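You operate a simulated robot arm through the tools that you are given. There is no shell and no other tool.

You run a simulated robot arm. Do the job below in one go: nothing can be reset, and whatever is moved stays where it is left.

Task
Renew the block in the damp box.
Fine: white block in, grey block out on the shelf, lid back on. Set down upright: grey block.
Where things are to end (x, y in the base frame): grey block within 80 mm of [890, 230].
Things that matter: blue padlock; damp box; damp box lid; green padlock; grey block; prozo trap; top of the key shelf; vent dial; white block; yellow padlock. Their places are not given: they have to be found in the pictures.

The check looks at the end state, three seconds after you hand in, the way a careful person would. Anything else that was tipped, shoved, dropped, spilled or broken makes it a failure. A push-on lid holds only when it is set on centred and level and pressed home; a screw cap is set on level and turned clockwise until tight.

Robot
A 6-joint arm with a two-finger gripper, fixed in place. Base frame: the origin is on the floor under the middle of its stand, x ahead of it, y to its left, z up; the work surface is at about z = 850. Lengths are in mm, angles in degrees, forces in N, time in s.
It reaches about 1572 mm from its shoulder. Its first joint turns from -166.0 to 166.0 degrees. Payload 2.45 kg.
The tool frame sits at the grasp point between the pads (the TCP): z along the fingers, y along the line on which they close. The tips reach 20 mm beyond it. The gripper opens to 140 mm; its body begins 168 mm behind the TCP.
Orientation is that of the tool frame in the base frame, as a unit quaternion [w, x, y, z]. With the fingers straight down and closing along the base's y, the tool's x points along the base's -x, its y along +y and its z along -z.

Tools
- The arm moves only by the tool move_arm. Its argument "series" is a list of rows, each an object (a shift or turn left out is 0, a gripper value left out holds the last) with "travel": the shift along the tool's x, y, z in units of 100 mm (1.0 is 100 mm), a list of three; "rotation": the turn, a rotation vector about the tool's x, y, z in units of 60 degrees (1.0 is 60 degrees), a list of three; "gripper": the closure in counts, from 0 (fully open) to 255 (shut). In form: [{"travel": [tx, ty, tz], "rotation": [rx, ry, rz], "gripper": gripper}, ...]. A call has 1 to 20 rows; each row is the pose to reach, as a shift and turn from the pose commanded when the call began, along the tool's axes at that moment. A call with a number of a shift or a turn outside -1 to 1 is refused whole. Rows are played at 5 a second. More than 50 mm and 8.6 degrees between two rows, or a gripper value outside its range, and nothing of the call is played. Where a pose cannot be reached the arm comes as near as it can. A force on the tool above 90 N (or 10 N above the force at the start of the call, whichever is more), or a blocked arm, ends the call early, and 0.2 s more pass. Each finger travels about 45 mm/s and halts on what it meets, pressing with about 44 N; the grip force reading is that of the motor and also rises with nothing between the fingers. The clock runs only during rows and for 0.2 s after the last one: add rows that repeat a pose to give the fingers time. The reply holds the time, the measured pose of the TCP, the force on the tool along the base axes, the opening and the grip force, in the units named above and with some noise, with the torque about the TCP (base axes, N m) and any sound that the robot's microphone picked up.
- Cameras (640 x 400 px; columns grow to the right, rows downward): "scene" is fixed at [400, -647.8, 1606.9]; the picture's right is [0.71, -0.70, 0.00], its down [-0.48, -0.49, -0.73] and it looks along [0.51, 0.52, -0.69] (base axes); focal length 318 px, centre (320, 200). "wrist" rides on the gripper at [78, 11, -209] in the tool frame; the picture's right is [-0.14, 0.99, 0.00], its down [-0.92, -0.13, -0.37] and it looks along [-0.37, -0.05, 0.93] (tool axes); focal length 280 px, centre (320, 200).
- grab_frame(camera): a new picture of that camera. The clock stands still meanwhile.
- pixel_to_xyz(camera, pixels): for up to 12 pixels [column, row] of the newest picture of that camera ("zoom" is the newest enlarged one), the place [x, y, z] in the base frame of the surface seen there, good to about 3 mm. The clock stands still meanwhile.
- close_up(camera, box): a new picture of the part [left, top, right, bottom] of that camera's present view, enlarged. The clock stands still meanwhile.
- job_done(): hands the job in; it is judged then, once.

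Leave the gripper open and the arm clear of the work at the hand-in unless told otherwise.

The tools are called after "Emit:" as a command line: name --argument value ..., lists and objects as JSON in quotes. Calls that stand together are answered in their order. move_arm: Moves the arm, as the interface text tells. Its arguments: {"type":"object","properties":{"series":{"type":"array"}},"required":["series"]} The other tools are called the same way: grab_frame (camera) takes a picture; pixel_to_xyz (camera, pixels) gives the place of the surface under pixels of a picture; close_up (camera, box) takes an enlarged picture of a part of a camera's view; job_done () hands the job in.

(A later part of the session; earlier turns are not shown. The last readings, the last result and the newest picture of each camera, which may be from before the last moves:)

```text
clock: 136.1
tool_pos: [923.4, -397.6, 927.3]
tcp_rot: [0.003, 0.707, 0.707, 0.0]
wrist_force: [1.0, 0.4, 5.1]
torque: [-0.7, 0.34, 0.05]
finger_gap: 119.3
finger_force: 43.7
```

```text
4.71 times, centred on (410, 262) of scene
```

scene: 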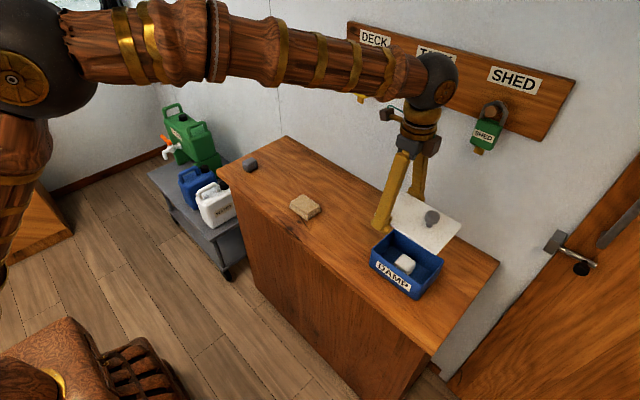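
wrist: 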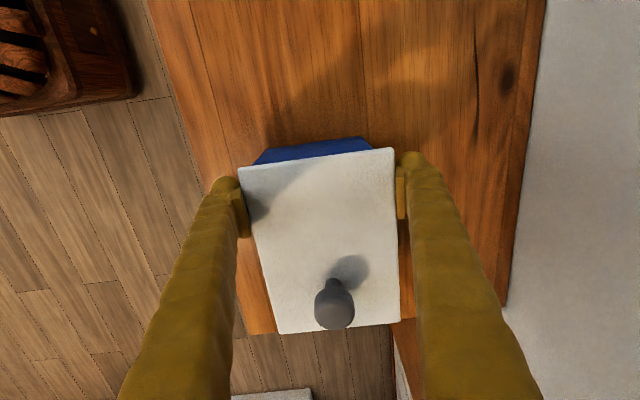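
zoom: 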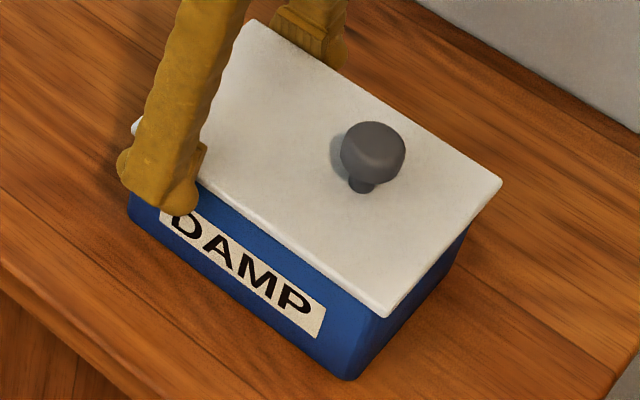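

The far front corner has touched at seat level (the scene corner now matches the seated picture) and the near end is about 3 mm high. I lower 1.5 mm more, then release so that the lid settles.

Emit:
move_arm --series '[{"travel": [0, 0, 0.01]}, {"travel": [0, 0, 0.018]}, {"travel": [0, 0, 0.018]}]'

Emit:
move_arm --series '[{"gripper": 52}, {"gripper": 46}, {"gripper": 40}, {"gripper": 34}, {"gripper": 26}, {"gripper": 16}, {"gripper": 6}, {"gripper": 0}, {"gripper": 0}]'

Emit:
close_up --camera "scene" --box '[365, 220, 455, 305]'

Emit:
pixel_to_xyz --camera "zoom" --pixels '[[250, 30], [300, 60], [490, 180], [385, 305], [330, 120], [450, 180], [330, 260], [250, 140], [420, 240], [270, 225], [225, 60]]'

Emit:
grab_frame --camera "wrist"

```text
clock: 136.9
tool_pos: [923.3, -396.9, 925.3]
tcp_rot: [0.003, 0.707, 0.707, 0.001]
wrist_force: [-5.0, 1.6, 19.0]
torque: [0.13, 1.18, -0.13]
finger_gap: 119.1
finger_force: 44.1
```

```text
clock: 138.9
tool_pos: [923.2, -398.0, 924.8]
tcp_rot: [0.003, 0.707, 0.707, 0.001]
wrist_force: [-0.6, 0.8, -0.8]
torque: [0.02, 0.0, -0.03]
finger_gap: 140.0
finger_force: 0.0
```

```text
4.71 times, centred on (410, 262) of scene
```

zoom: 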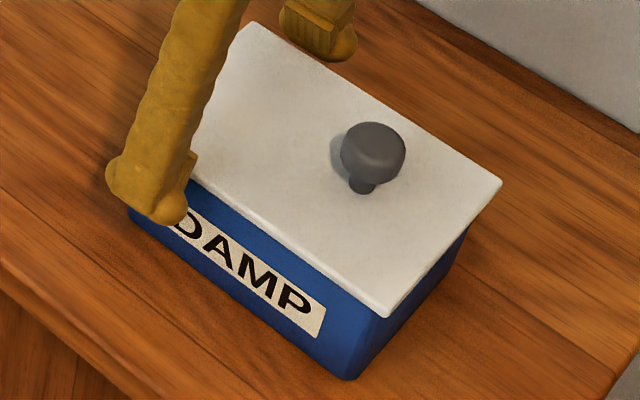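

```text
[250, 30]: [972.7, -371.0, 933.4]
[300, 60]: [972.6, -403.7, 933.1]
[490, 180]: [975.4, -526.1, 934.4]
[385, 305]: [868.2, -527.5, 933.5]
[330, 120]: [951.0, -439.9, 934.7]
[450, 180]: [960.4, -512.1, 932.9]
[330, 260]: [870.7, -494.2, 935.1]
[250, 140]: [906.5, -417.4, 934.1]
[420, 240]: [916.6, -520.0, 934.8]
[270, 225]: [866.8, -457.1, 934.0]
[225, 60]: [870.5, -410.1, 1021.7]
```

```text
taken
```

wrist: 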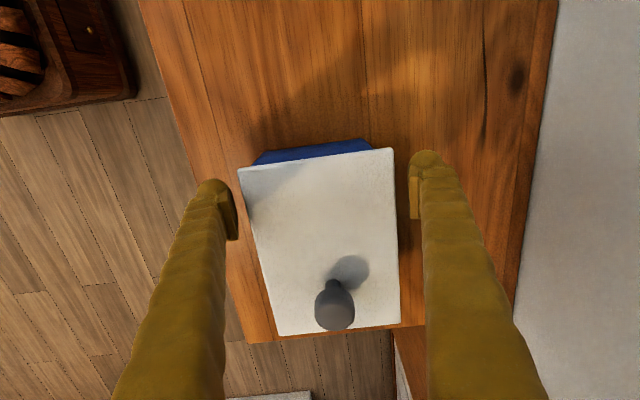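

The lid lies flat at z≈934 all over. I raise the arm clear to see how well it is centred on the box.

Emit:
move_arm --series '[{"travel": [0, 0, -0.1]}, {"travel": [0, 0, -0.3]}, {"travel": [0, 0, -0.55]}, {"travel": [0, 0, -0.8]}, {"travel": [0, 0, -1.0]}, {"travel": [0, 0, -1.0]}]'

Emit:
close_up --camera "scene" --box '[365, 220, 455, 305]'

Emit:
grab_frame --camera "wrist"

```text
clock: 140.3
tool_pos: [923.2, -397.2, 1026.3]
tcp_rot: [0.003, 0.707, 0.707, 0.001]
wrist_force: [0.1, 1.3, -0.1]
torque: [-0.02, -0.01, 0.01]
finger_gap: 140.0
finger_force: 0.0
```

```text
4.71 times, centred on (410, 262) of scene
```

zoom: 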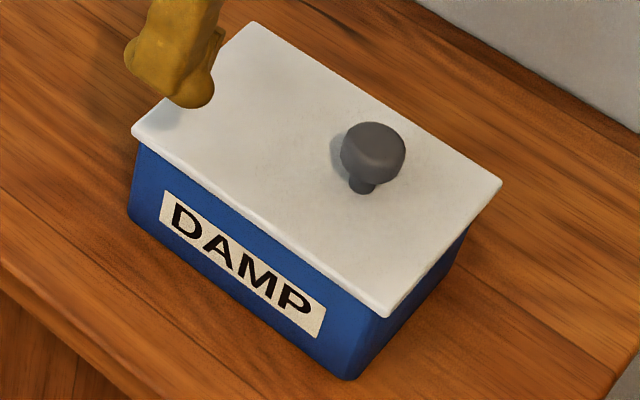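

```text
taken
```

wrist: 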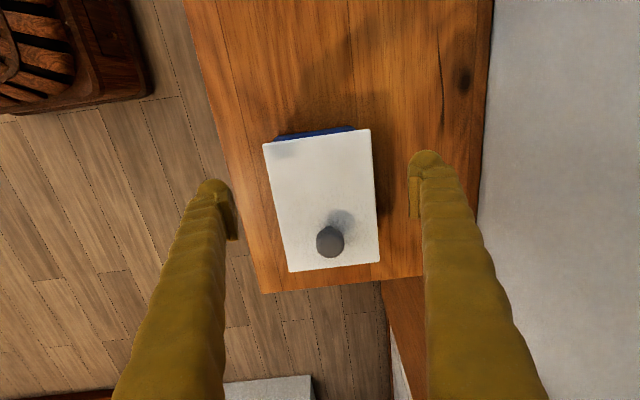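

I sample down a column across the lid's front edge and at the right end, to compare the overhang with the original (front edge was x≈862, box face x≈866).

Emit:
pixel_to_xyz --camera "zoom" --pixels '[[255, 204], [255, 208], [255, 212], [255, 215], [255, 218], [255, 221], [255, 224], [255, 227], [255, 230], [255, 234], [255, 240], [255, 250]]'

Emit:
pixel_to_xyz --camera "zoom" --pixels '[[440, 244], [440, 248], [440, 251], [440, 254], [440, 257], [440, 260], [440, 264], [440, 270], [440, 280], [495, 178], [380, 308], [258, 28]]'

Emit:
close_up --camera "wrist" --box '[240, 110, 400, 290]'

```text
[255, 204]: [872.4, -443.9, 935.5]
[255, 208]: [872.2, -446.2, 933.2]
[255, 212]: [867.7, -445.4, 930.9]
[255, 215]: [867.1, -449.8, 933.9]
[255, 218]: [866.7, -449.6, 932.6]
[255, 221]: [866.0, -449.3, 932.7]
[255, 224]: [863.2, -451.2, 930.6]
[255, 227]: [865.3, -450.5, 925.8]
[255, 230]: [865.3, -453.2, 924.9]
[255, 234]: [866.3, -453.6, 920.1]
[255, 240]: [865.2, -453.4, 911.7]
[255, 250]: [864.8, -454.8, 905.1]
```

```text
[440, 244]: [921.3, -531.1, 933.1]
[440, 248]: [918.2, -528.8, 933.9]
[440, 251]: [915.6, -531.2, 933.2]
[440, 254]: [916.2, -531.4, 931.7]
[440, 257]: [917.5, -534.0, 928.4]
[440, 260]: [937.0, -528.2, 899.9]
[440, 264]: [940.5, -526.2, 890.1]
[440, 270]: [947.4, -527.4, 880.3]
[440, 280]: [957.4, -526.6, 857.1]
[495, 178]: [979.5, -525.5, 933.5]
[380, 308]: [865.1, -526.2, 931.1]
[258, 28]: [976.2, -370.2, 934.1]
```

```text
2.22 times, centred on (320, 200) of wrist
```

zoom: 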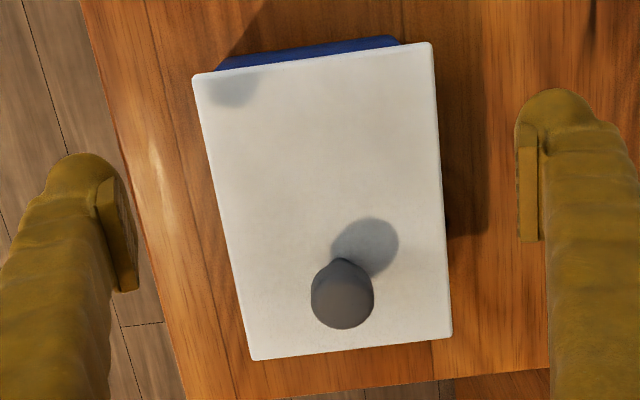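

The lid seems to sit about 3 mm towards +x relative to the box (front overhang nearly gone), possibly from the first slip. I read the lid outline in the wrist zoom to confirm.

Emit:
pixel_to_xyz --camera "zoom" --pixels '[[196, 78], [429, 47], [450, 333], [257, 356], [215, 160], [220, 200], [436, 120], [442, 220], [300, 150], [380, 120], [222, 66], [395, 40]]'

```text
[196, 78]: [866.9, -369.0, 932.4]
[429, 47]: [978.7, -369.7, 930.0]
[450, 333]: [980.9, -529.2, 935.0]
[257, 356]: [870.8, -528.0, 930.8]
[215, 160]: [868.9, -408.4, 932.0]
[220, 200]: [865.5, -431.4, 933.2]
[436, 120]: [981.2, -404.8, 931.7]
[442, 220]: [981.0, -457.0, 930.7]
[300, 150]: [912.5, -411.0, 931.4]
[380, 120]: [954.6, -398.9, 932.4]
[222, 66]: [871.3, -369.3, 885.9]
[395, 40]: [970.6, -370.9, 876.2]
```

Confirmed: lid centre x≈923.5 against about 920 originally. I'll re-centre it: move the open fingers to the lid's middle with TCP x≈920, descend to z≈922 beside the edges, and close gently so that the pads bring the lid to the middle.

Emit:
move_arm --series '[{"travel": [-0.15, -0.01, 0]}, {"travel": [-0.3, -0.02, 0]}, {"travel": [-0.45, -0.03, 0]}, {"travel": [-0.525, -0.03, 0]}, {"travel": [-0.525, -0.03, 0.2]}, {"travel": [-0.525, -0.03, 0.4]}, {"travel": [-0.525, -0.03, 0.6]}, {"travel": [-0.525, -0.03, 0.75]}, {"travel": [-0.525, -0.03, 0.75]}]'

Emit:
grab_frame --camera "wrist"

```text
clock: 142.3
tool_pos: [919.8, -450.5, 949.1]
tcp_rot: [0.002, 0.707, 0.707, 0.001]
wrist_force: [-0.2, 0.1, 0.3]
torque: [-0.01, 0.05, 0.01]
finger_gap: 140.0
finger_force: 0.0
```

```text
taken
```

wrist: 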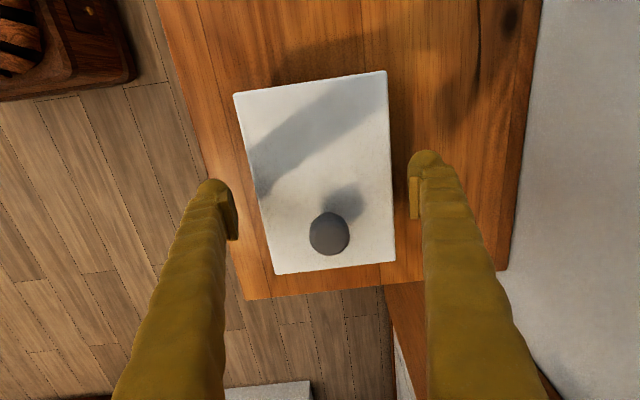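

I descend the last 27 mm and close gently to just about the lid's width.

Emit:
move_arm --series '[{"travel": [0, 0, 0.1]}, {"travel": [0, 0, 0.18]}, {"travel": [0, 0, 0.24]}, {"travel": [0, 0, 0.275]}, {"travel": [0, 0, 0.275]}, {"travel": [0, 0, 0.275], "gripper": 12}, {"travel": [0, 0, 0.275], "gripper": 20}, {"travel": [0, 0, 0.275], "gripper": 26}, {"travel": [0, 0, 0.275], "gripper": 30}, {"travel": [0, 0, 0.275], "gripper": 33}, {"travel": [0, 0, 0.275], "gripper": 36}, {"travel": [0, 0, 0.275], "gripper": 38}, {"travel": [0, 0, 0.275], "gripper": 38}]'

Emit:
close_up --camera "scene" --box '[365, 220, 455, 305]'

Emit:
grab_frame --camera "wrist"

```text
clock: 145.1
tool_pos: [921.0, -450.1, 923.6]
tcp_rot: [0.002, 0.708, 0.707, 0.001]
wrist_force: [0.1, 0.6, 1.4]
torque: [0.02, 0.01, 0.03]
finger_gap: 121.1
finger_force: 44.2
```

```text
4.71 times, centred on (410, 262) of scene
```

zoom: 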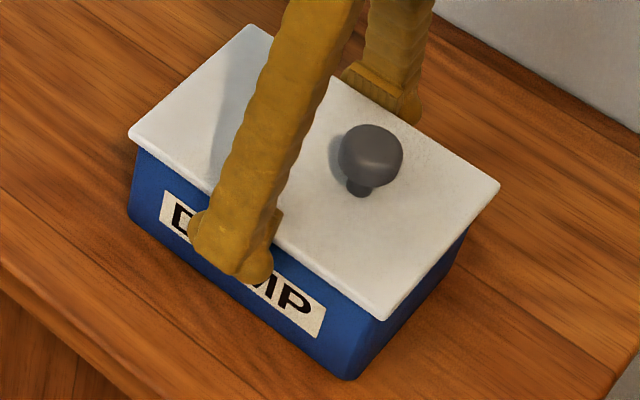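

```text
taken
```

wrist: 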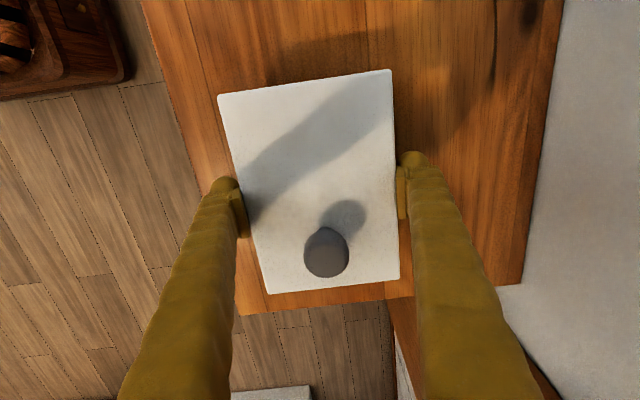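

The lid corners in the scene zoom now match the original picture, and the box has not moved. While still holding the lid, I press down about 3 mm to start seating it.

Emit:
move_arm --series '[{"travel": [0, 0, 0.01]}, {"travel": [0, 0, 0.02]}, {"travel": [0, 0, 0.03]}, {"travel": [0, 0, 0.03]}]'

```text
clock: 146.1
tool_pos: [920.7, -450.3, 922.7]
tcp_rot: [0.003, 0.707, 0.707, 0.001]
wrist_force: [-4.9, -0.5, 49.8]
torque: [0.8, 1.03, 0.03]
finger_gap: 120.8
finger_force: 44.1
```

About 50 N pressed evenly on the lid with no movement. I ease back to neutral, open the fingers, and rise above the lid.

Emit:
move_arm --series '[{"travel": [0, 0, -0.015]}, {"travel": [0, 0, -0.028]}, {"travel": [0, 0, -0.028]}, {"travel": [0, 0, -0.028], "gripper": 34}, {"travel": [0, 0, -0.028], "gripper": 28}, {"travel": [0, 0, -0.028], "gripper": 20}, {"travel": [0, 0, -0.028], "gripper": 8}, {"travel": [0, 0, -0.028], "gripper": 0}, {"travel": [0, 0, -0.028], "gripper": 0}]'

Emit:
move_arm --series '[{"travel": [0, 0, -0.1]}, {"travel": [0, 0, -0.25]}, {"travel": [0, 0, -0.4]}, {"travel": [0, 0, -0.55]}, {"travel": [0, 0, -0.7]}, {"travel": [0, 0, -0.7]}]'

Emit:
close_up --camera "scene" --box '[365, 220, 455, 305]'

Emit:
pixel_to_xyz --camera "zoom" --pixels '[[255, 212], [255, 216], [255, 220], [255, 224], [255, 228], [255, 231], [255, 234], [255, 238], [330, 260], [420, 240], [150, 130], [480, 180]]'

```text
clock: 148.1
tool_pos: [919.8, -450.8, 923.0]
tcp_rot: [0.002, 0.707, 0.707, 0.001]
wrist_force: [0.9, -0.5, -0.1]
torque: [0.01, -0.02, -0.02]
finger_gap: 140.3
finger_force: 0.0
```

```text
clock: 149.5
tool_pos: [920.3, -451.1, 992.5]
tcp_rot: [0.002, 0.707, 0.707, 0.001]
wrist_force: [0.8, -0.4, 0.4]
torque: [-0.02, -0.01, 0.0]
finger_gap: 140.2
finger_force: 0.2
```

```text
4.71 times, centred on (410, 262) of scene
```

zoom: 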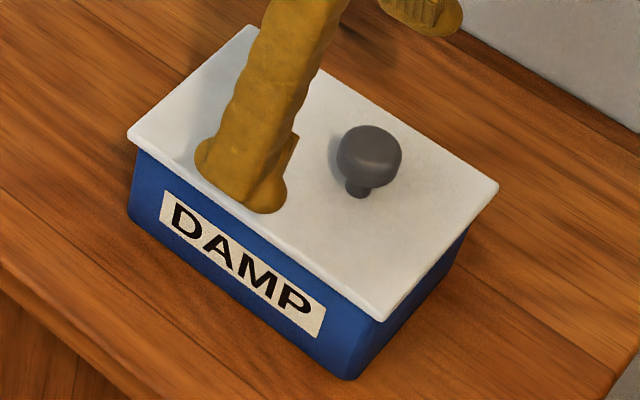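

```text
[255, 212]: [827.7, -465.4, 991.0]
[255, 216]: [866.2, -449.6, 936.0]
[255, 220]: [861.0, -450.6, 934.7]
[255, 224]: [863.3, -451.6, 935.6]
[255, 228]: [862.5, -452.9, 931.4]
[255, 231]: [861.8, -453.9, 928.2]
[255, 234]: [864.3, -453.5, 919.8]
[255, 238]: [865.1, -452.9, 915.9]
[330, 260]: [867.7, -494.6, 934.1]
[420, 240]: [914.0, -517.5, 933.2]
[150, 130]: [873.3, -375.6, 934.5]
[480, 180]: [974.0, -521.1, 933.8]
```

The lid edge readings now match the original to the millimetre. To make sure it's pressed home, I narrow the fingers to 64 mm (the knob, about 28 mm wide, stays between them) and press on the lid top with both tips.

Emit:
move_arm --series '[{"gripper": 70}, {"gripper": 138}, {"gripper": 138}, {"gripper": 138}, {"gripper": 138}, {"travel": [0, 0, 0.15]}, {"travel": [0, 0, 0.28]}, {"travel": [0, 0, 0.33]}, {"travel": [0, 0, 0.36]}, {"travel": [0, 0, 0.36]}]'

Emit:
grab_frame --camera "wrist"

Emit:
close_up --camera "scene" --box '[365, 220, 455, 305]'

```text
clock: 151.7
tool_pos: [921.0, -451.0, 955.4]
tcp_rot: [0.003, 0.707, 0.707, 0.001]
wrist_force: [-0.1, 0.2, -0.2]
torque: [0.0, -0.01, 0.0]
finger_gap: 64.1
finger_force: 0.1
```

```text
taken
```

wrist: 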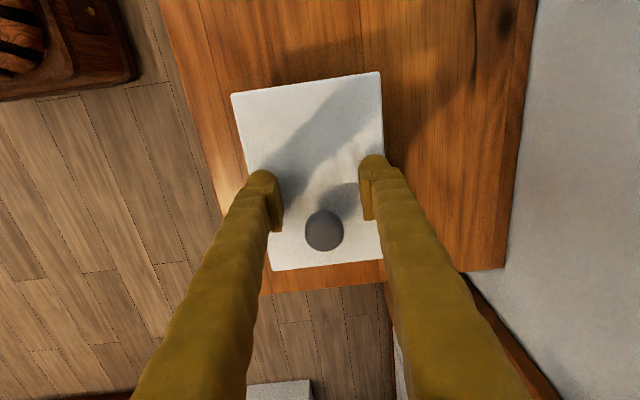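

```text
4.71 times, centred on (410, 262) of scene
```

zoom: 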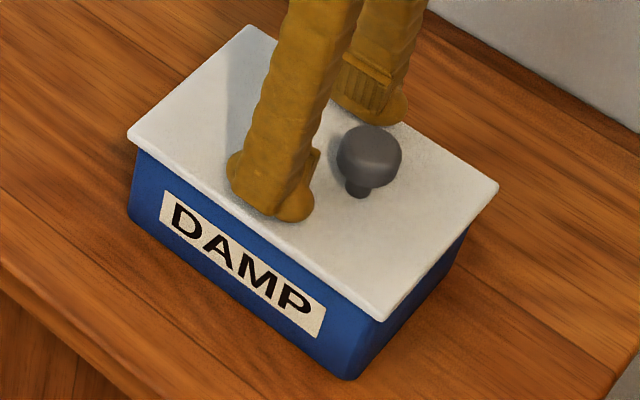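

The tips are just above the lid and the knob is clear between the fingers. I press down in 1 mm steps.

Emit:
move_arm --series '[{"travel": [0, 0, 0.01]}, {"travel": [0, 0, 0.02]}, {"travel": [0, 0, 0.03]}, {"travel": [0, 0, 0.04]}, {"travel": [0, 0, 0.05]}, {"travel": [0, 0, 0.05]}]'

```text
clock: 153.1
tool_pos: [919.8, -451.7, 952.7]
tcp_rot: [0.003, 0.707, 0.707, 0.001]
wrist_force: [0.4, 0.7, 7.4]
torque: [0.07, 0.29, 0.01]
finger_gap: 64.1
finger_force: 0.0
```

Emit:
move_arm --series '[{"travel": [0, 0, 0.01]}, {"travel": [0, 0, 0.02]}, {"travel": [0, 0, 0.03]}, {"travel": [0, 0, 0.03]}, {"travel": [0, 0, 0.03]}]'

```text
clock: 154.3
tool_pos: [921.1, -450.6, 950.7]
tcp_rot: [0.004, 0.707, 0.707, 0.002]
wrist_force: [1.4, -4.6, 65.8]
torque: [0.06, 2.18, 0.05]
finger_gap: 64.8
finger_force: 0.2
```

66 N reached, but the torque shows that the front finger carried most of it. I rise, tilt the tool by about 0.7° so the rear tip leads, and press again for the rear side.

Emit:
move_arm --series '[{"travel": [0, 0, -0.03]}, {"travel": [0, 0, -0.08]}, {"travel": [0, 0, -0.08], "rotation": [0.012, 0, 0]}, {"travel": [0, 0, -0.08], "rotation": [0.012, 0, 0]}]'

Emit:
move_arm --series '[{"travel": [0, 0, 0.02]}, {"travel": [0, 0, 0.04]}, {"travel": [0, 0, 0.05]}, {"travel": [0, 0, 0.06]}, {"travel": [0, 0, 0.065]}, {"travel": [0, 0, 0.065]}]'

```text
clock: 155.3
tool_pos: [919.9, -450.6, 955.4]
tcp_rot: [-0.003, 0.706, 0.708, -0.003]
wrist_force: [0.3, -0.1, -0.7]
torque: [0.0, -0.01, 0.02]
finger_gap: 64.5
finger_force: 0.0
```

```text
clock: 156.7
tool_pos: [920.3, -449.0, 951.5]
tcp_rot: [0.0, 0.707, 0.707, -0.003]
wrist_force: [-3.3, 0.9, 31.8]
torque: [0.1, -0.83, 0.02]
finger_gap: 63.6
finger_force: 0.1
```

Now the rear carries it (32 N). I press about 2 mm more.

Emit:
move_arm --series '[{"travel": [0, 0, 0.01]}, {"travel": [0, 0, 0.02]}, {"travel": [0, 0, 0.02]}, {"travel": [0, 0, 0.02]}]'

```text
clock: 157.7
tool_pos: [920.3, -450.0, 952.0]
tcp_rot: [0.0, 0.707, 0.707, -0.003]
wrist_force: [0.7, -2.5, 77.1]
torque: [0.11, -1.35, -0.01]
finger_gap: 63.8
finger_force: 0.1
```

77 N, spread over both tips. I rise straight up, undo the tilt, and look at the result.

Emit:
move_arm --series '[{"travel": [0, 0, -0.05]}, {"travel": [0, 0, -0.15], "rotation": [-0.012, 0, 0]}, {"travel": [0, 0, -0.35], "rotation": [-0.012, 0, 0]}, {"travel": [0, 0, -0.6], "rotation": [-0.012, 0, 0]}, {"travel": [0, 0, -0.85], "rotation": [-0.012, 0, 0]}, {"travel": [0, 0, -1.0], "rotation": [-0.012, 0, 0]}, {"travel": [0, 0, -1.0], "rotation": [-0.012, 0, 0]}]'

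Emit:
close_up --camera "scene" --box '[365, 220, 455, 305]'

Emit:
pixel_to_xyz --camera "zoom" --pixels '[[255, 216], [255, 220], [255, 224], [255, 228], [255, 231], [255, 234], [330, 260], [420, 240], [150, 130], [480, 180], [260, 50], [350, 230]]'

Emit:
grab_frame --camera "wrist"

```text
clock: 159.3
tool_pos: [919.7, -449.9, 1048.3]
tcp_rot: [0.003, 0.707, 0.707, 0.002]
wrist_force: [1.1, 0.7, 0.0]
torque: [-0.03, 0.01, -0.02]
finger_gap: 64.5
finger_force: 0.2
```

```text
4.71 times, centred on (410, 262) of scene
```

zoom: 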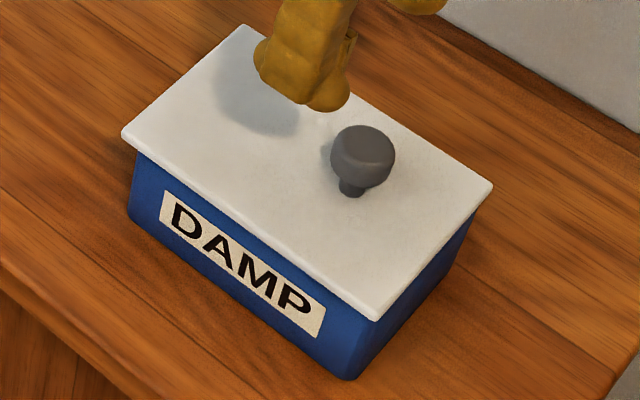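

```text
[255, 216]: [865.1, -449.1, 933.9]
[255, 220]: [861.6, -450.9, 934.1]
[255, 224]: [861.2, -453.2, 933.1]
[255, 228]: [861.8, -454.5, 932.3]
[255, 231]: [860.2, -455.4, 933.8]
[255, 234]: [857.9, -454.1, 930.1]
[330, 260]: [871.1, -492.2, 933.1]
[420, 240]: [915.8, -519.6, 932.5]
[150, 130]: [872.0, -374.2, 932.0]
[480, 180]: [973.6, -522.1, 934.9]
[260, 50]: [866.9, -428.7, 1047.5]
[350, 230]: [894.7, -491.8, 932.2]
```

```text
taken
```

wrist: 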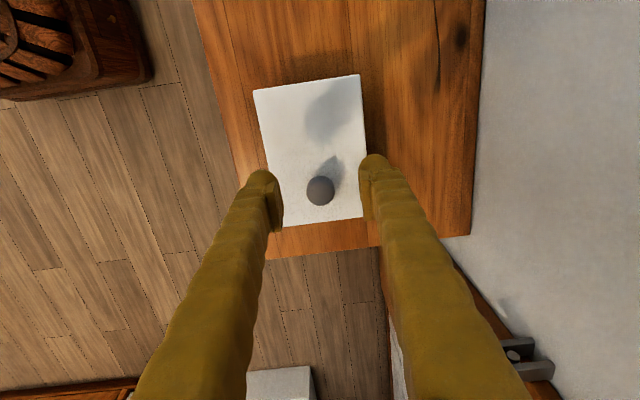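

The pressing slid the lid about 4 mm towards −x (left corner moved from (128,137) to (121,133)), so it wasn't locked. I'll re-centre it with the grip at TCP x≈920 as before, and this time press it home while holding it. I open and descend beside the edges again.

Emit:
move_arm --series '[{"gripper": 70}, {"gripper": 0}, {"gripper": 0}, {"gripper": 0}, {"gripper": 0}, {"travel": [0, 0.003, 0.25]}, {"travel": [0, 0.003, 0.5]}, {"travel": [0, 0.003, 0.75]}, {"travel": [0, 0.003, 1.0]}, {"travel": [0, 0.003, 1.0]}]'

Emit:
move_arm --series '[{"travel": [0, 0, 0.1]}, {"travel": [0, 0, 0.2]}, {"travel": [0, 0, 0.26]}, {"travel": [0, 0, 0.26]}]'

Emit:
grab_frame --camera "wrist"

```text
clock: 161.5
tool_pos: [921.3, -451.4, 948.0]
tcp_rot: [0.003, 0.707, 0.707, 0.001]
wrist_force: [-0.1, -0.4, -0.7]
torque: [-0.01, -0.03, 0.03]
finger_gap: 140.1
finger_force: 0.2
```

```text
clock: 162.5
tool_pos: [921.1, -450.4, 922.0]
tcp_rot: [0.003, 0.707, 0.707, 0.001]
wrist_force: [-0.2, 0.6, 0.6]
torque: [-0.02, 0.02, -0.01]
finger_gap: 140.1
finger_force: 0.1
```

```text
taken
```

wrist: 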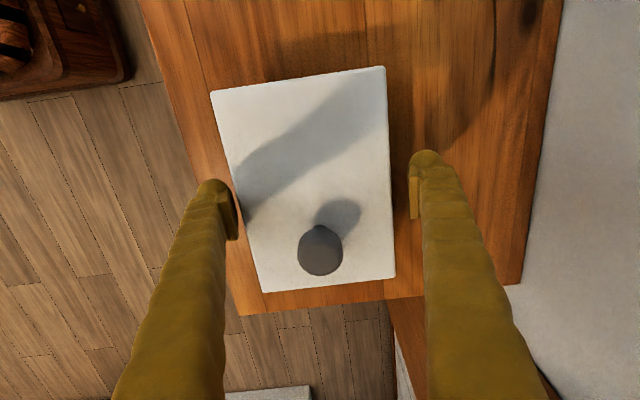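

I close gently again so the pads bring the lid to the middle.

Emit:
move_arm --series '[{"gripper": 12}, {"gripper": 20}, {"gripper": 26}, {"gripper": 30}, {"gripper": 33}, {"gripper": 36}, {"gripper": 38}, {"gripper": 42}, {"gripper": 46}, {"gripper": 46}]'

Emit:
close_up --camera "scene" --box '[365, 220, 455, 305]'

```text
clock: 164.7
tool_pos: [921.4, -449.4, 922.0]
tcp_rot: [0.003, 0.707, 0.707, 0.001]
wrist_force: [0.5, 0.5, 2.1]
torque: [0.03, 0.02, -0.03]
finger_gap: 121.1
finger_force: 43.9
```

```text
4.71 times, centred on (410, 262) of scene
```

zoom: 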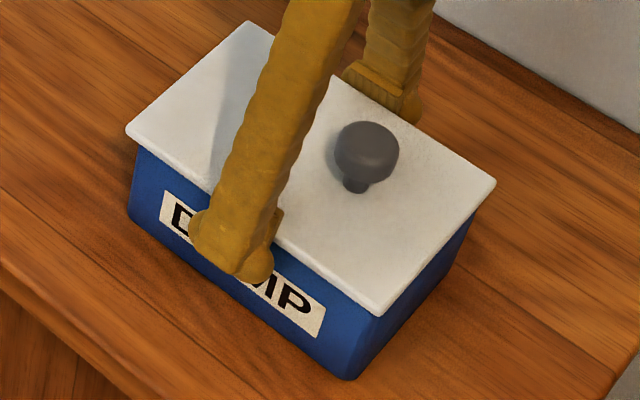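

The lid came back in x, but the corners are offset by about (−3,−4) px from the original; I read heights and edges to see whether it has moved in y or sits high.

Emit:
pixel_to_xyz --camera "zoom" --pixels '[[330, 255], [420, 240], [150, 128], [480, 178], [350, 230], [300, 90], [440, 240], [440, 244], [440, 248], [440, 252], [440, 256], [440, 262]]'

Emit:
pixel_to_xyz --camera "zoom" --pixels '[[330, 264], [330, 268], [330, 272], [330, 275], [330, 278], [330, 281], [330, 284], [330, 288], [150, 150], [150, 155], [150, 160], [150, 145]]'

```text
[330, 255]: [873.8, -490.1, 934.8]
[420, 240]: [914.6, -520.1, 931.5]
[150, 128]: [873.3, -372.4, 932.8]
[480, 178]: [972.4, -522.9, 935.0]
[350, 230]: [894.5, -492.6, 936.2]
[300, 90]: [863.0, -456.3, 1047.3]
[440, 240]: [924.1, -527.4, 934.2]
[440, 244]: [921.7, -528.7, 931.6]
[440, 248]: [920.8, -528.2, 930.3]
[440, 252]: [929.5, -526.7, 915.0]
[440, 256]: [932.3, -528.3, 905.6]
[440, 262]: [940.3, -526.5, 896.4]
```

```text
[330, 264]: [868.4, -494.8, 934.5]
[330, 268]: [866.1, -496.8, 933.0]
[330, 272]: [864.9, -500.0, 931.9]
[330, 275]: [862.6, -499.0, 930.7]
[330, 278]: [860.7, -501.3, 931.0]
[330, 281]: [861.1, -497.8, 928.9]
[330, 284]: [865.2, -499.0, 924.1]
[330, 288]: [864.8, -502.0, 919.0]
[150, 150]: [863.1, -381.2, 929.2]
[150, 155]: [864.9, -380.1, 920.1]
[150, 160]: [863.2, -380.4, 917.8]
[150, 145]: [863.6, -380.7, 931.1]
```

Front overhang is right (lid 861, box 865), but the lid is about 2.5 mm too far towards +y. Still holding it, I ease it up 1 mm, shift −2.5 mm in y, and check.

Emit:
move_arm --series '[{"travel": [0, 0, -0.015]}, {"travel": [-0.012, 0, -0.015]}, {"travel": [-0.025, 0, -0.015]}, {"travel": [-0.025, 0, 0]}, {"travel": [-0.025, 0, 0]}]'

Emit:
close_up --camera "scene" --box '[365, 220, 455, 305]'

Emit:
pixel_to_xyz --camera "zoom" --pixels '[[440, 244], [440, 248], [440, 252], [440, 255], [440, 258], [440, 262], [330, 275], [330, 278], [330, 281], [330, 284], [330, 288], [330, 292]]'

```text
clock: 165.9
tool_pos: [921.2, -453.0, 923.7]
tcp_rot: [0.003, 0.707, 0.707, 0.0]
wrist_force: [-1.7, -0.1, 3.9]
torque: [0.08, 0.06, 0.02]
finger_gap: 121.1
finger_force: 44.0
```

```text
4.71 times, centred on (410, 262) of scene
```

zoom: 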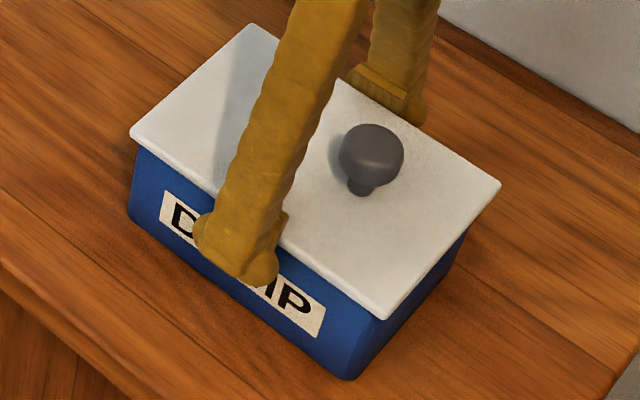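

```text
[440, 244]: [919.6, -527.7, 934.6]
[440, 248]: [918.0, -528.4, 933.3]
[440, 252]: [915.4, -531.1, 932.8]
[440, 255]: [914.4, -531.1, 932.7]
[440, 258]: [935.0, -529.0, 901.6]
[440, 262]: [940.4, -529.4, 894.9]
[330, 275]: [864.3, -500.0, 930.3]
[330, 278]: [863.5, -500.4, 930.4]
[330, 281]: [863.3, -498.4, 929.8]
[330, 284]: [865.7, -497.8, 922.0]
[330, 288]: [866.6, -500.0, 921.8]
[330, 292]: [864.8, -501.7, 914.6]
```

The corners now match the original within about 1.5 px (≈1 mm in +x). I shift −1 mm in x and press straight down while holding.

Emit:
move_arm --series '[{"travel": [0, 0, -0.01]}, {"travel": [0, -0.01, -0.01]}, {"travel": [0, -0.01, 0]}, {"travel": [0, -0.01, 0.01]}, {"travel": [0, -0.01, 0.02]}, {"travel": [0, -0.01, 0.03]}, {"travel": [0, -0.01, 0.04]}, {"travel": [0, -0.01, 0.04]}]'

```text
clock: 167.7
tool_pos: [920.1, -454.1, 920.4]
tcp_rot: [0.004, 0.707, 0.707, 0.003]
wrist_force: [-7.6, 3.2, 65.7]
torque: [0.98, 0.22, 0.09]
finger_gap: 122.1
finger_force: 44.0
```

66 N pressed. Now a gentle tug test: I return to neutral and lift slightly, reading the force to see if the lid is held.

Emit:
move_arm --series '[{"travel": [0, 0, -0.015]}, {"travel": [0, 0, -0.03]}, {"travel": [0, 0, -0.03]}]'

Emit:
move_arm --series '[{"travel": [0, 0, -0.005]}, {"travel": [0, 0, -0.01]}, {"travel": [0, 0, -0.01]}]'

Emit:
close_up --camera "scene" --box '[365, 220, 455, 305]'

```text
clock: 168.5
tool_pos: [920.9, -451.7, 920.1]
tcp_rot: [0.003, 0.707, 0.707, 0.001]
wrist_force: [8.5, -8.7, 33.7]
torque: [0.37, -1.27, -0.36]
finger_gap: 122.2
finger_force: 43.9
```

```text
clock: 169.3
tool_pos: [920.7, -452.7, 920.1]
tcp_rot: [0.001, 0.707, 0.707, 0.001]
wrist_force: [-1.9, -1.1, 3.3]
torque: [0.11, -0.21, -0.03]
finger_gap: 122.4
finger_force: 43.7
```

```text
4.71 times, centred on (410, 262) of scene
```

zoom: 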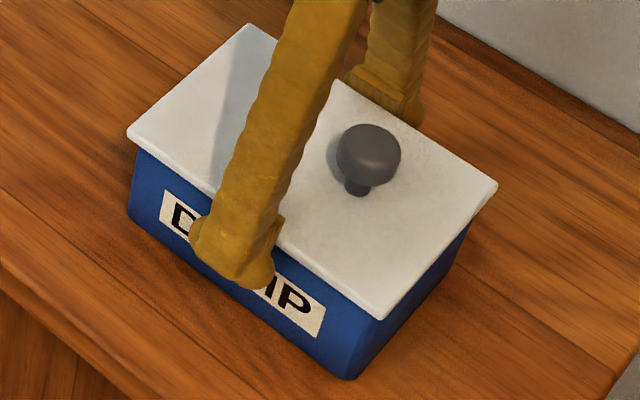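

Neutral now (3 N). I lift 1 mm, then 2 mm, watching for resistance.

Emit:
move_arm --series '[{"travel": [0, 0, -0.005]}, {"travel": [0, 0, -0.01]}, {"travel": [0, 0, -0.01]}]'

Emit:
move_arm --series '[{"travel": [0, 0, -0.005]}, {"travel": [0, 0, -0.01]}, {"travel": [0, 0, -0.01]}]'

Emit:
close_up --camera "scene" --box '[365, 220, 455, 305]'

```text
clock: 170.1
tool_pos: [920.3, -452.7, 922.7]
tcp_rot: [0.002, 0.708, 0.707, 0.001]
wrist_force: [-0.3, -1.1, -1.2]
torque: [-0.01, -0.01, 0.02]
finger_gap: 122.1
finger_force: 43.7
```

```text
clock: 170.9
tool_pos: [921.0, -452.2, 924.3]
tcp_rot: [0.002, 0.707, 0.708, 0.001]
wrist_force: [-0.5, 0.3, -1.2]
torque: [-0.01, 0.01, 0.02]
finger_gap: 122.2
finger_force: 44.2
```

```text
4.71 times, centred on (410, 262) of scene
```

zoom: 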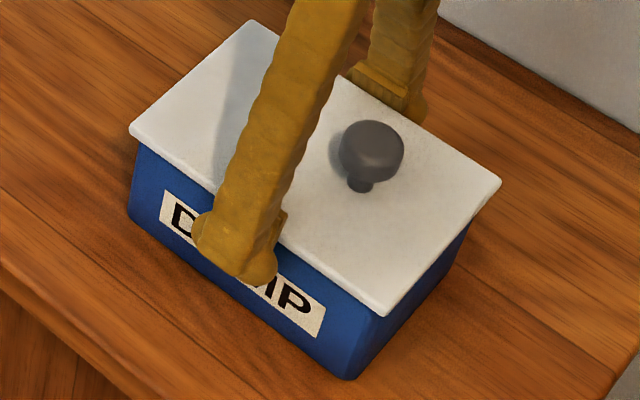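

The lid lifts freely with only its own weight (1.2 N), so it is simply a rim-located lid; it should just sit centred, level and fully down. I lower it back, press about 40 N while holding, ease off and release.

Emit:
move_arm --series '[{"travel": [0, 0, 0.01]}, {"travel": [0, 0, 0.02]}, {"travel": [0, 0, 0.03]}, {"travel": [0, 0, 0.04]}, {"travel": [0, 0, 0.05]}, {"travel": [0, 0, 0.05]}]'

```text
clock: 172.3
tool_pos: [922.3, -453.6, 920.9]
tcp_rot: [0.004, 0.707, 0.707, 0.001]
wrist_force: [-4.8, 3.6, 30.1]
torque: [0.52, 0.68, 0.01]
finger_gap: 121.7
finger_force: 43.9
```

Emit:
move_arm --series '[{"travel": [0, 0, -0.01]}, {"travel": [0, 0, -0.02]}, {"travel": [0, 0, -0.02]}, {"travel": [0, 0, -0.02], "gripper": 34}, {"travel": [0, 0, -0.02], "gripper": 28}, {"travel": [0, 0, -0.02], "gripper": 20}, {"travel": [0, 0, -0.02], "gripper": 8}, {"travel": [0, 0, -0.02], "gripper": 0}, {"travel": [0, 0, -0.02], "gripper": 0}]'

Emit:
move_arm --series '[{"travel": [0, 0, -0.1]}, {"travel": [0, 0, -0.25]}, {"travel": [0, 0, -0.4]}, {"travel": [0, 0, -0.6]}, {"travel": [0, 0, -0.8]}, {"travel": [0, 0, -1.0]}, {"travel": [0, 0, -1.0]}]'

Emit:
close_up --camera "scene" --box '[365, 220, 455, 305]'

Emit:
pixel_to_xyz --camera "zoom" --pixels '[[255, 222], [255, 225], [255, 228], [255, 231], [255, 234], [255, 238], [330, 278], [330, 281], [330, 284], [330, 287], [330, 290], [330, 294]]'

Emit:
pixel_to_xyz --camera "zoom" --pixels '[[440, 248], [440, 252], [440, 255], [440, 258], [440, 261], [430, 262], [430, 266], [430, 270], [480, 180], [420, 235], [330, 255], [150, 130]]'

```text
clock: 174.3
tool_pos: [921.3, -451.3, 921.1]
tcp_rot: [0.004, 0.707, 0.707, 0.001]
wrist_force: [-0.3, 1.2, 0.1]
torque: [0.02, 0.05, -0.02]
finger_gap: 139.7
finger_force: 0.0
```

```text
clock: 175.9
tool_pos: [921.4, -451.9, 1021.8]
tcp_rot: [0.002, 0.708, 0.707, 0.001]
wrist_force: [-0.6, -1.0, 0.7]
torque: [-0.01, -0.03, -0.02]
finger_gap: 139.8
finger_force: 0.0
```

```text
4.71 times, centred on (410, 262) of scene
```

zoom: 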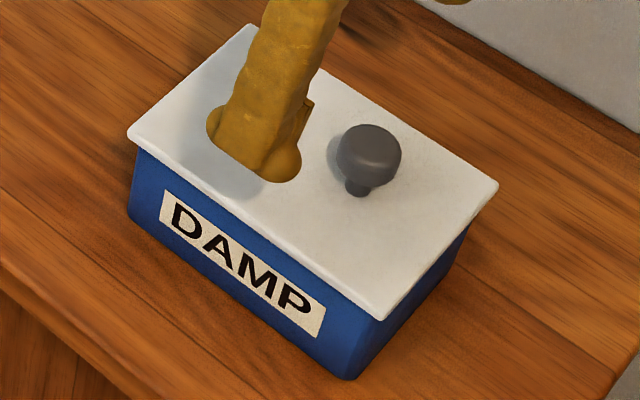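

```text
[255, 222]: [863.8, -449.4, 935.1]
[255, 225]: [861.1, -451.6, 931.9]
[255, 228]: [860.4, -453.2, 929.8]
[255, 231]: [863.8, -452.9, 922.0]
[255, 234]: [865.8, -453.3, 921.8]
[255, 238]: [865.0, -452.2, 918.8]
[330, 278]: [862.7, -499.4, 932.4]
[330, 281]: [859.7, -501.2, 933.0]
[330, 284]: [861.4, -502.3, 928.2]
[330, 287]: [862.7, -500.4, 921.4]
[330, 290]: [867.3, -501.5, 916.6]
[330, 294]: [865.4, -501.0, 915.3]
```

```text
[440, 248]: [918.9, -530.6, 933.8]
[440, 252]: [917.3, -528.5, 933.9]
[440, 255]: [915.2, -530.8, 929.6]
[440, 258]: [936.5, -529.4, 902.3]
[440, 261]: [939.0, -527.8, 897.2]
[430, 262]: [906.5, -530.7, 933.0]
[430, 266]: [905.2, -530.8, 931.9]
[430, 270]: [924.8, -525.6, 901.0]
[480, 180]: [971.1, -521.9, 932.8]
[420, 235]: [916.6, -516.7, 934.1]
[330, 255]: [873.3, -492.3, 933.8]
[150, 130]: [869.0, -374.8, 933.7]
```

The lid is level and within about 1.4 mm (+x) of where it was originally. I'll do one last fine centring: descend again with x shifted −1.5 mm, close gently and press.

Emit:
move_arm --series '[{"travel": [0, -0.015, 0.2]}, {"travel": [0, -0.015, 0.45]}, {"travel": [0, -0.015, 0.7]}, {"travel": [0, -0.015, 0.9]}, {"travel": [0, -0.015, 1.0]}, {"travel": [0, -0.015, 1.0]}, {"travel": [0, -0.015, 1.0], "gripper": 12}, {"travel": [0, -0.015, 1.0], "gripper": 20}, {"travel": [0, -0.015, 1.0], "gripper": 26}, {"travel": [0, -0.015, 1.0], "gripper": 30}, {"travel": [0, -0.015, 1.0], "gripper": 33}, {"travel": [0, -0.015, 1.0], "gripper": 36}, {"travel": [0, -0.015, 1.0], "gripper": 40}, {"travel": [0, -0.015, 1.0], "gripper": 44}, {"travel": [0, -0.015, 1.0], "gripper": 44}]'

Emit:
close_up --camera "scene" --box '[365, 220, 455, 305]'

Emit:
pixel_to_xyz --camera "zoom" --pixels '[[330, 278], [330, 281], [330, 284], [330, 287], [330, 290], [330, 294], [430, 258], [430, 262], [430, 266], [430, 270], [480, 180], [150, 130]]'

```text
clock: 179.1
tool_pos: [918.7, -452.0, 921.3]
tcp_rot: [0.003, 0.708, 0.706, 0.001]
wrist_force: [0.3, -0.1, 1.8]
torque: [0.05, 0.0, 0.03]
finger_gap: 121.9
finger_force: 43.8
```

```text
4.71 times, centred on (410, 262) of scene
```

zoom: 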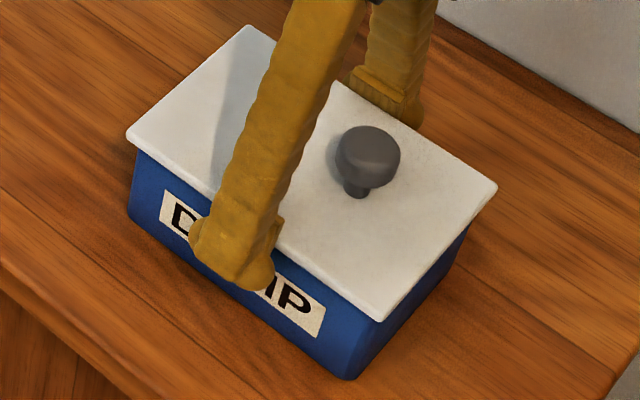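

```text
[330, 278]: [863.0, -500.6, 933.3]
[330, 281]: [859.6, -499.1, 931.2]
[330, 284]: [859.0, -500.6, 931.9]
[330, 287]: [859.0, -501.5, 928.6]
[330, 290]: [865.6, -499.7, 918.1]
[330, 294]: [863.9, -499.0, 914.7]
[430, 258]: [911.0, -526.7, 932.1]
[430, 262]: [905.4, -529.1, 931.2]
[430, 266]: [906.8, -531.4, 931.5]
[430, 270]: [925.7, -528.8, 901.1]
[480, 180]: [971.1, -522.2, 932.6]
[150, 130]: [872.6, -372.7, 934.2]
```

The front boundary now matches the original (row ~288). I press straight down while holding, to about 60 N.

Emit:
move_arm --series '[{"travel": [0, 0, 0.01]}, {"travel": [0, 0, 0.02]}, {"travel": [0, 0, 0.03]}, {"travel": [0, 0, 0.04]}, {"travel": [0, 0, 0.04]}]'

Emit:
move_arm --series '[{"travel": [0, 0, -0.015]}, {"travel": [0, 0, -0.03]}, {"travel": [0, 0, -0.035]}, {"travel": [0, 0, -0.035]}]'

```text
clock: 180.3
tool_pos: [920.0, -453.3, 919.2]
tcp_rot: [0.004, 0.707, 0.707, 0.002]
wrist_force: [-11.6, 4.5, 66.5]
torque: [1.02, 0.38, 0.16]
finger_gap: 122.5
finger_force: 43.7
```

```text
clock: 181.3
tool_pos: [920.2, -453.3, 920.2]
tcp_rot: [0.002, 0.707, 0.707, 0.0]
wrist_force: [2.8, -6.0, 17.1]
torque: [0.15, -0.94, -0.34]
finger_gap: 122.6
finger_force: 43.9
```

I ease up in small steps, to neutral and then a 1 mm tug.

Emit:
move_arm --series '[{"travel": [0, 0, -0.005]}, {"travel": [0, 0, -0.01]}, {"travel": [0, 0, -0.01]}]'

Emit:
move_arm --series '[{"travel": [0, 0, -0.005]}, {"travel": [0, 0, -0.01]}, {"travel": [0, 0, -0.01]}]'

```text
clock: 182.1
tool_pos: [918.9, -452.6, 920.1]
tcp_rot: [0.002, 0.707, 0.707, 0.0]
wrist_force: [-0.1, 0.5, 0.5]
torque: [0.01, 0.01, 0.01]
finger_gap: 122.4
finger_force: 43.9
```

```text
clock: 182.9
tool_pos: [919.1, -451.8, 922.0]
tcp_rot: [0.003, 0.707, 0.707, 0.001]
wrist_force: [0.5, 0.8, -0.9]
torque: [-0.01, -0.01, 0.01]
finger_gap: 122.7
finger_force: 44.4
```

Same result: it simply rests, located by its rim. I lower it back 1.3 mm to light contact, open the fingers and rise.

Emit:
move_arm --series '[{"travel": [0, 0, 0.007]}, {"travel": [0, 0, 0.014]}, {"travel": [0, 0, 0.014]}]'

Emit:
move_arm --series '[{"gripper": 34}, {"gripper": 28}, {"gripper": 20}, {"gripper": 8}, {"gripper": 0}, {"gripper": 0}]'

Emit:
move_arm --series '[{"travel": [0, 0, -0.1]}, {"travel": [0, 0, -0.25]}, {"travel": [0, 0, -0.4]}, {"travel": [0, 0, -0.6]}, {"travel": [0, 0, -0.8]}, {"travel": [0, 0, -1.0]}, {"travel": [0, 0, -1.0]}]'

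Emit:
close_up --camera "scene" --box '[365, 220, 455, 305]'

Emit:
pixel_to_xyz --camera "zoom" --pixels '[[255, 222], [255, 225], [255, 228], [255, 231], [255, 234], [255, 238], [330, 284], [330, 287], [330, 290], [430, 266], [430, 270], [480, 180]]'

Emit:
grab_frame --camera "wrist"

```text
clock: 183.7
tool_pos: [920.1, -451.6, 920.9]
tcp_rot: [0.003, 0.707, 0.707, 0.001]
wrist_force: [-0.1, 0.7, -1.6]
torque: [0.0, -0.01, -0.05]
finger_gap: 122.3
finger_force: 44.0
```

```text
clock: 185.1
tool_pos: [919.5, -453.0, 921.6]
tcp_rot: [0.002, 0.707, 0.707, 0.001]
wrist_force: [-0.6, 0.2, 0.0]
torque: [-0.02, 0.02, 0.0]
finger_gap: 139.7
finger_force: 0.1
```

```text
clock: 186.7
tool_pos: [918.7, -453.7, 1021.8]
tcp_rot: [0.002, 0.707, 0.707, 0.001]
wrist_force: [0.2, 0.7, -0.8]
torque: [0.05, 0.0, -0.01]
finger_gap: 139.8
finger_force: 0.1
```

```text
4.71 times, centred on (410, 262) of scene
```

zoom: 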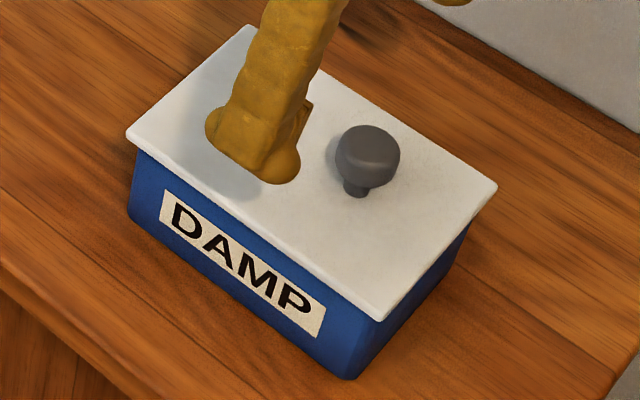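

```text
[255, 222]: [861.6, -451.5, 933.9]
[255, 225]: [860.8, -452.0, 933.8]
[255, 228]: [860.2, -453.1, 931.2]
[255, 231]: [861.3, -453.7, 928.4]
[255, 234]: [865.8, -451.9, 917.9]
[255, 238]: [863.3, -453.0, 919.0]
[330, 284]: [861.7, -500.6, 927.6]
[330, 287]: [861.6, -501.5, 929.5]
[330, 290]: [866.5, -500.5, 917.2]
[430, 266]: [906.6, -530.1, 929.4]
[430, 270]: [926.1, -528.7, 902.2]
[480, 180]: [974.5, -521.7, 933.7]
```

```text
taken
```

wrist: 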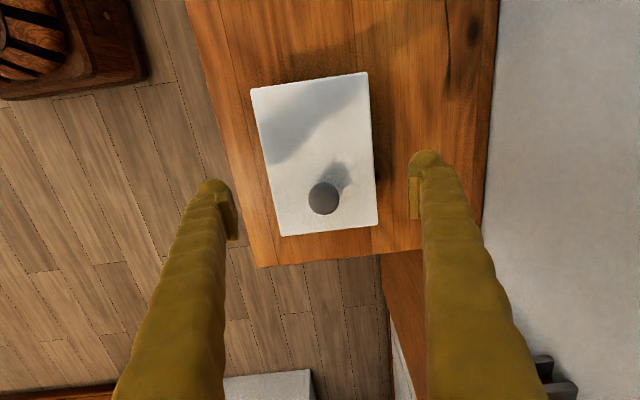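

The lid's outline now matches the original reading exactly and it is level. As a last measure I press it home from above with the closed fingers, at a point just on the +y side of the knob (y≈−431), with a modest force. First I close and position above it.

Emit:
move_arm --series '[{"gripper": 60}, {"gripper": 120}, {"gripper": 180}, {"gripper": 240}, {"gripper": 255}, {"travel": [0.1, 0, 0]}, {"travel": [0.21, 0, 0]}, {"travel": [0.21, 0, 0]}, {"travel": [0.21, 0, 0.2]}, {"travel": [0.21, 0, 0.4]}, {"travel": [0.21, 0, 0.55]}, {"travel": [0.21, 0, 0.62]}, {"travel": [0.21, 0, 0.62]}]'

Emit:
grab_frame --camera "wrist"

Emit:
close_up --camera "scene" --box '[365, 220, 455, 305]'

```text
clock: 189.5
tool_pos: [919.7, -431.6, 959.6]
tcp_rot: [0.002, 0.707, 0.707, 0.001]
wrist_force: [-0.3, -0.4, 0.2]
torque: [0.05, 0.0, 0.03]
finger_gap: 0.1
finger_force: 29.3
```

```text
taken
```

wrist: 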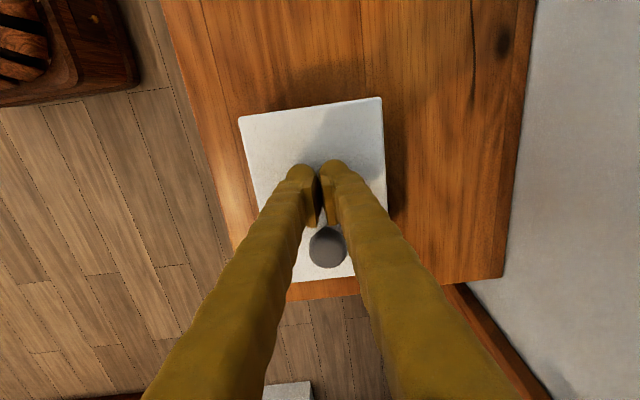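

```text
4.71 times, centred on (410, 262) of scene
```

zoom: 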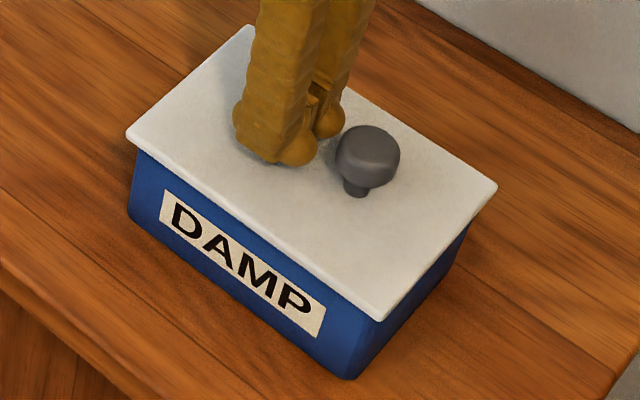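

The closed tips are clear of the knob. I move 4 mm further from it and press down in 1 mm steps.

Emit:
move_arm --series '[{"travel": [0.04, 0, 0]}, {"travel": [0.04, 0, 0.03]}, {"travel": [0.04, 0, 0.05]}, {"travel": [0.04, 0, 0.06]}, {"travel": [0.04, 0, 0.07]}, {"travel": [0.04, 0, 0.08]}, {"travel": [0.04, 0, 0.08]}]'

```text
clock: 191.1
tool_pos: [919.7, -427.0, 952.3]
tcp_rot: [0.003, 0.707, 0.707, 0.001]
wrist_force: [-2.5, 4.0, 15.0]
torque: [0.09, 0.09, 0.0]
finger_gap: 6.1
finger_force: 29.7
```

15 N, centred. I add 1.5 mm.

Emit:
move_arm --series '[{"travel": [0, 0, 0.008]}, {"travel": [0, 0, 0.016]}, {"travel": [0, 0, 0.016]}]'

Emit:
close_up --camera "scene" --box '[365, 220, 455, 305]'

```text
clock: 191.9
tool_pos: [919.9, -427.9, 952.2]
tcp_rot: [0.004, 0.707, 0.707, 0.001]
wrist_force: [-0.6, 7.0, 48.2]
torque: [0.23, 0.13, 0.01]
finger_gap: 6.0
finger_force: 29.7
```

```text
4.71 times, centred on (410, 262) of scene
```

zoom: 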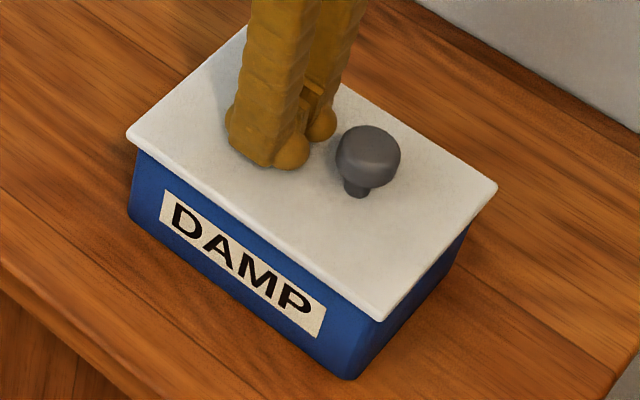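

48 N straight down and the lid has not shifted. I rise straight up and verify.

Emit:
move_arm --series '[{"travel": [0, 0, -0.02]}, {"travel": [0, 0, -0.05]}, {"travel": [0, 0, -0.15]}, {"travel": [0, 0, -0.35]}, {"travel": [0, 0, -0.6]}, {"travel": [0, 0, -0.8]}, {"travel": [0, 0, -1.0]}, {"travel": [0, 0, -1.0]}]'

Emit:
close_up --camera "scene" --box '[365, 220, 455, 305]'

Emit:
pixel_to_xyz --camera "zoom" --pixels '[[255, 225], [255, 228], [255, 231], [255, 234], [330, 284], [330, 287], [330, 290], [430, 266], [430, 270], [480, 180], [150, 130], [350, 230]]'

```text
clock: 193.7
tool_pos: [920.3, -427.8, 1049.2]
tcp_rot: [0.003, 0.707, 0.707, 0.002]
wrist_force: [-0.5, -0.2, 1.0]
torque: [0.0, -0.01, 0.01]
finger_gap: 0.1
finger_force: 29.5
```

```text
4.71 times, centred on (410, 262) of scene
```

zoom: 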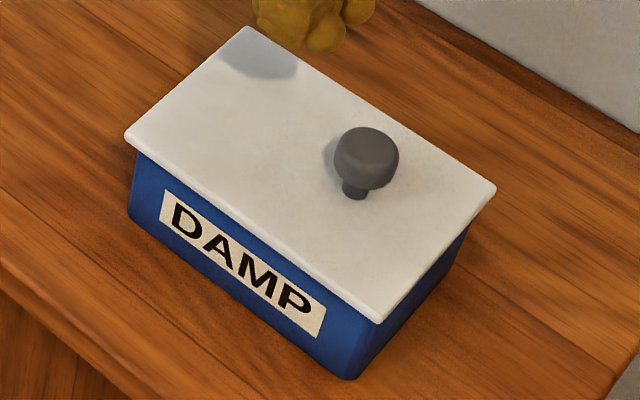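

```text
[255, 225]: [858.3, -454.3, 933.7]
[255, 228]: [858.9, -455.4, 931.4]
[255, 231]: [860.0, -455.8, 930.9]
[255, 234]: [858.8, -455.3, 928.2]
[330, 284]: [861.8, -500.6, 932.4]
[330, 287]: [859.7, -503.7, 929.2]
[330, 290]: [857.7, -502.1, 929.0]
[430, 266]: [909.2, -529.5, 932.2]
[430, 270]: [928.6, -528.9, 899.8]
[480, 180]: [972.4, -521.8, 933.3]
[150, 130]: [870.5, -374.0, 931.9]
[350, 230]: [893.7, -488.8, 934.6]
```

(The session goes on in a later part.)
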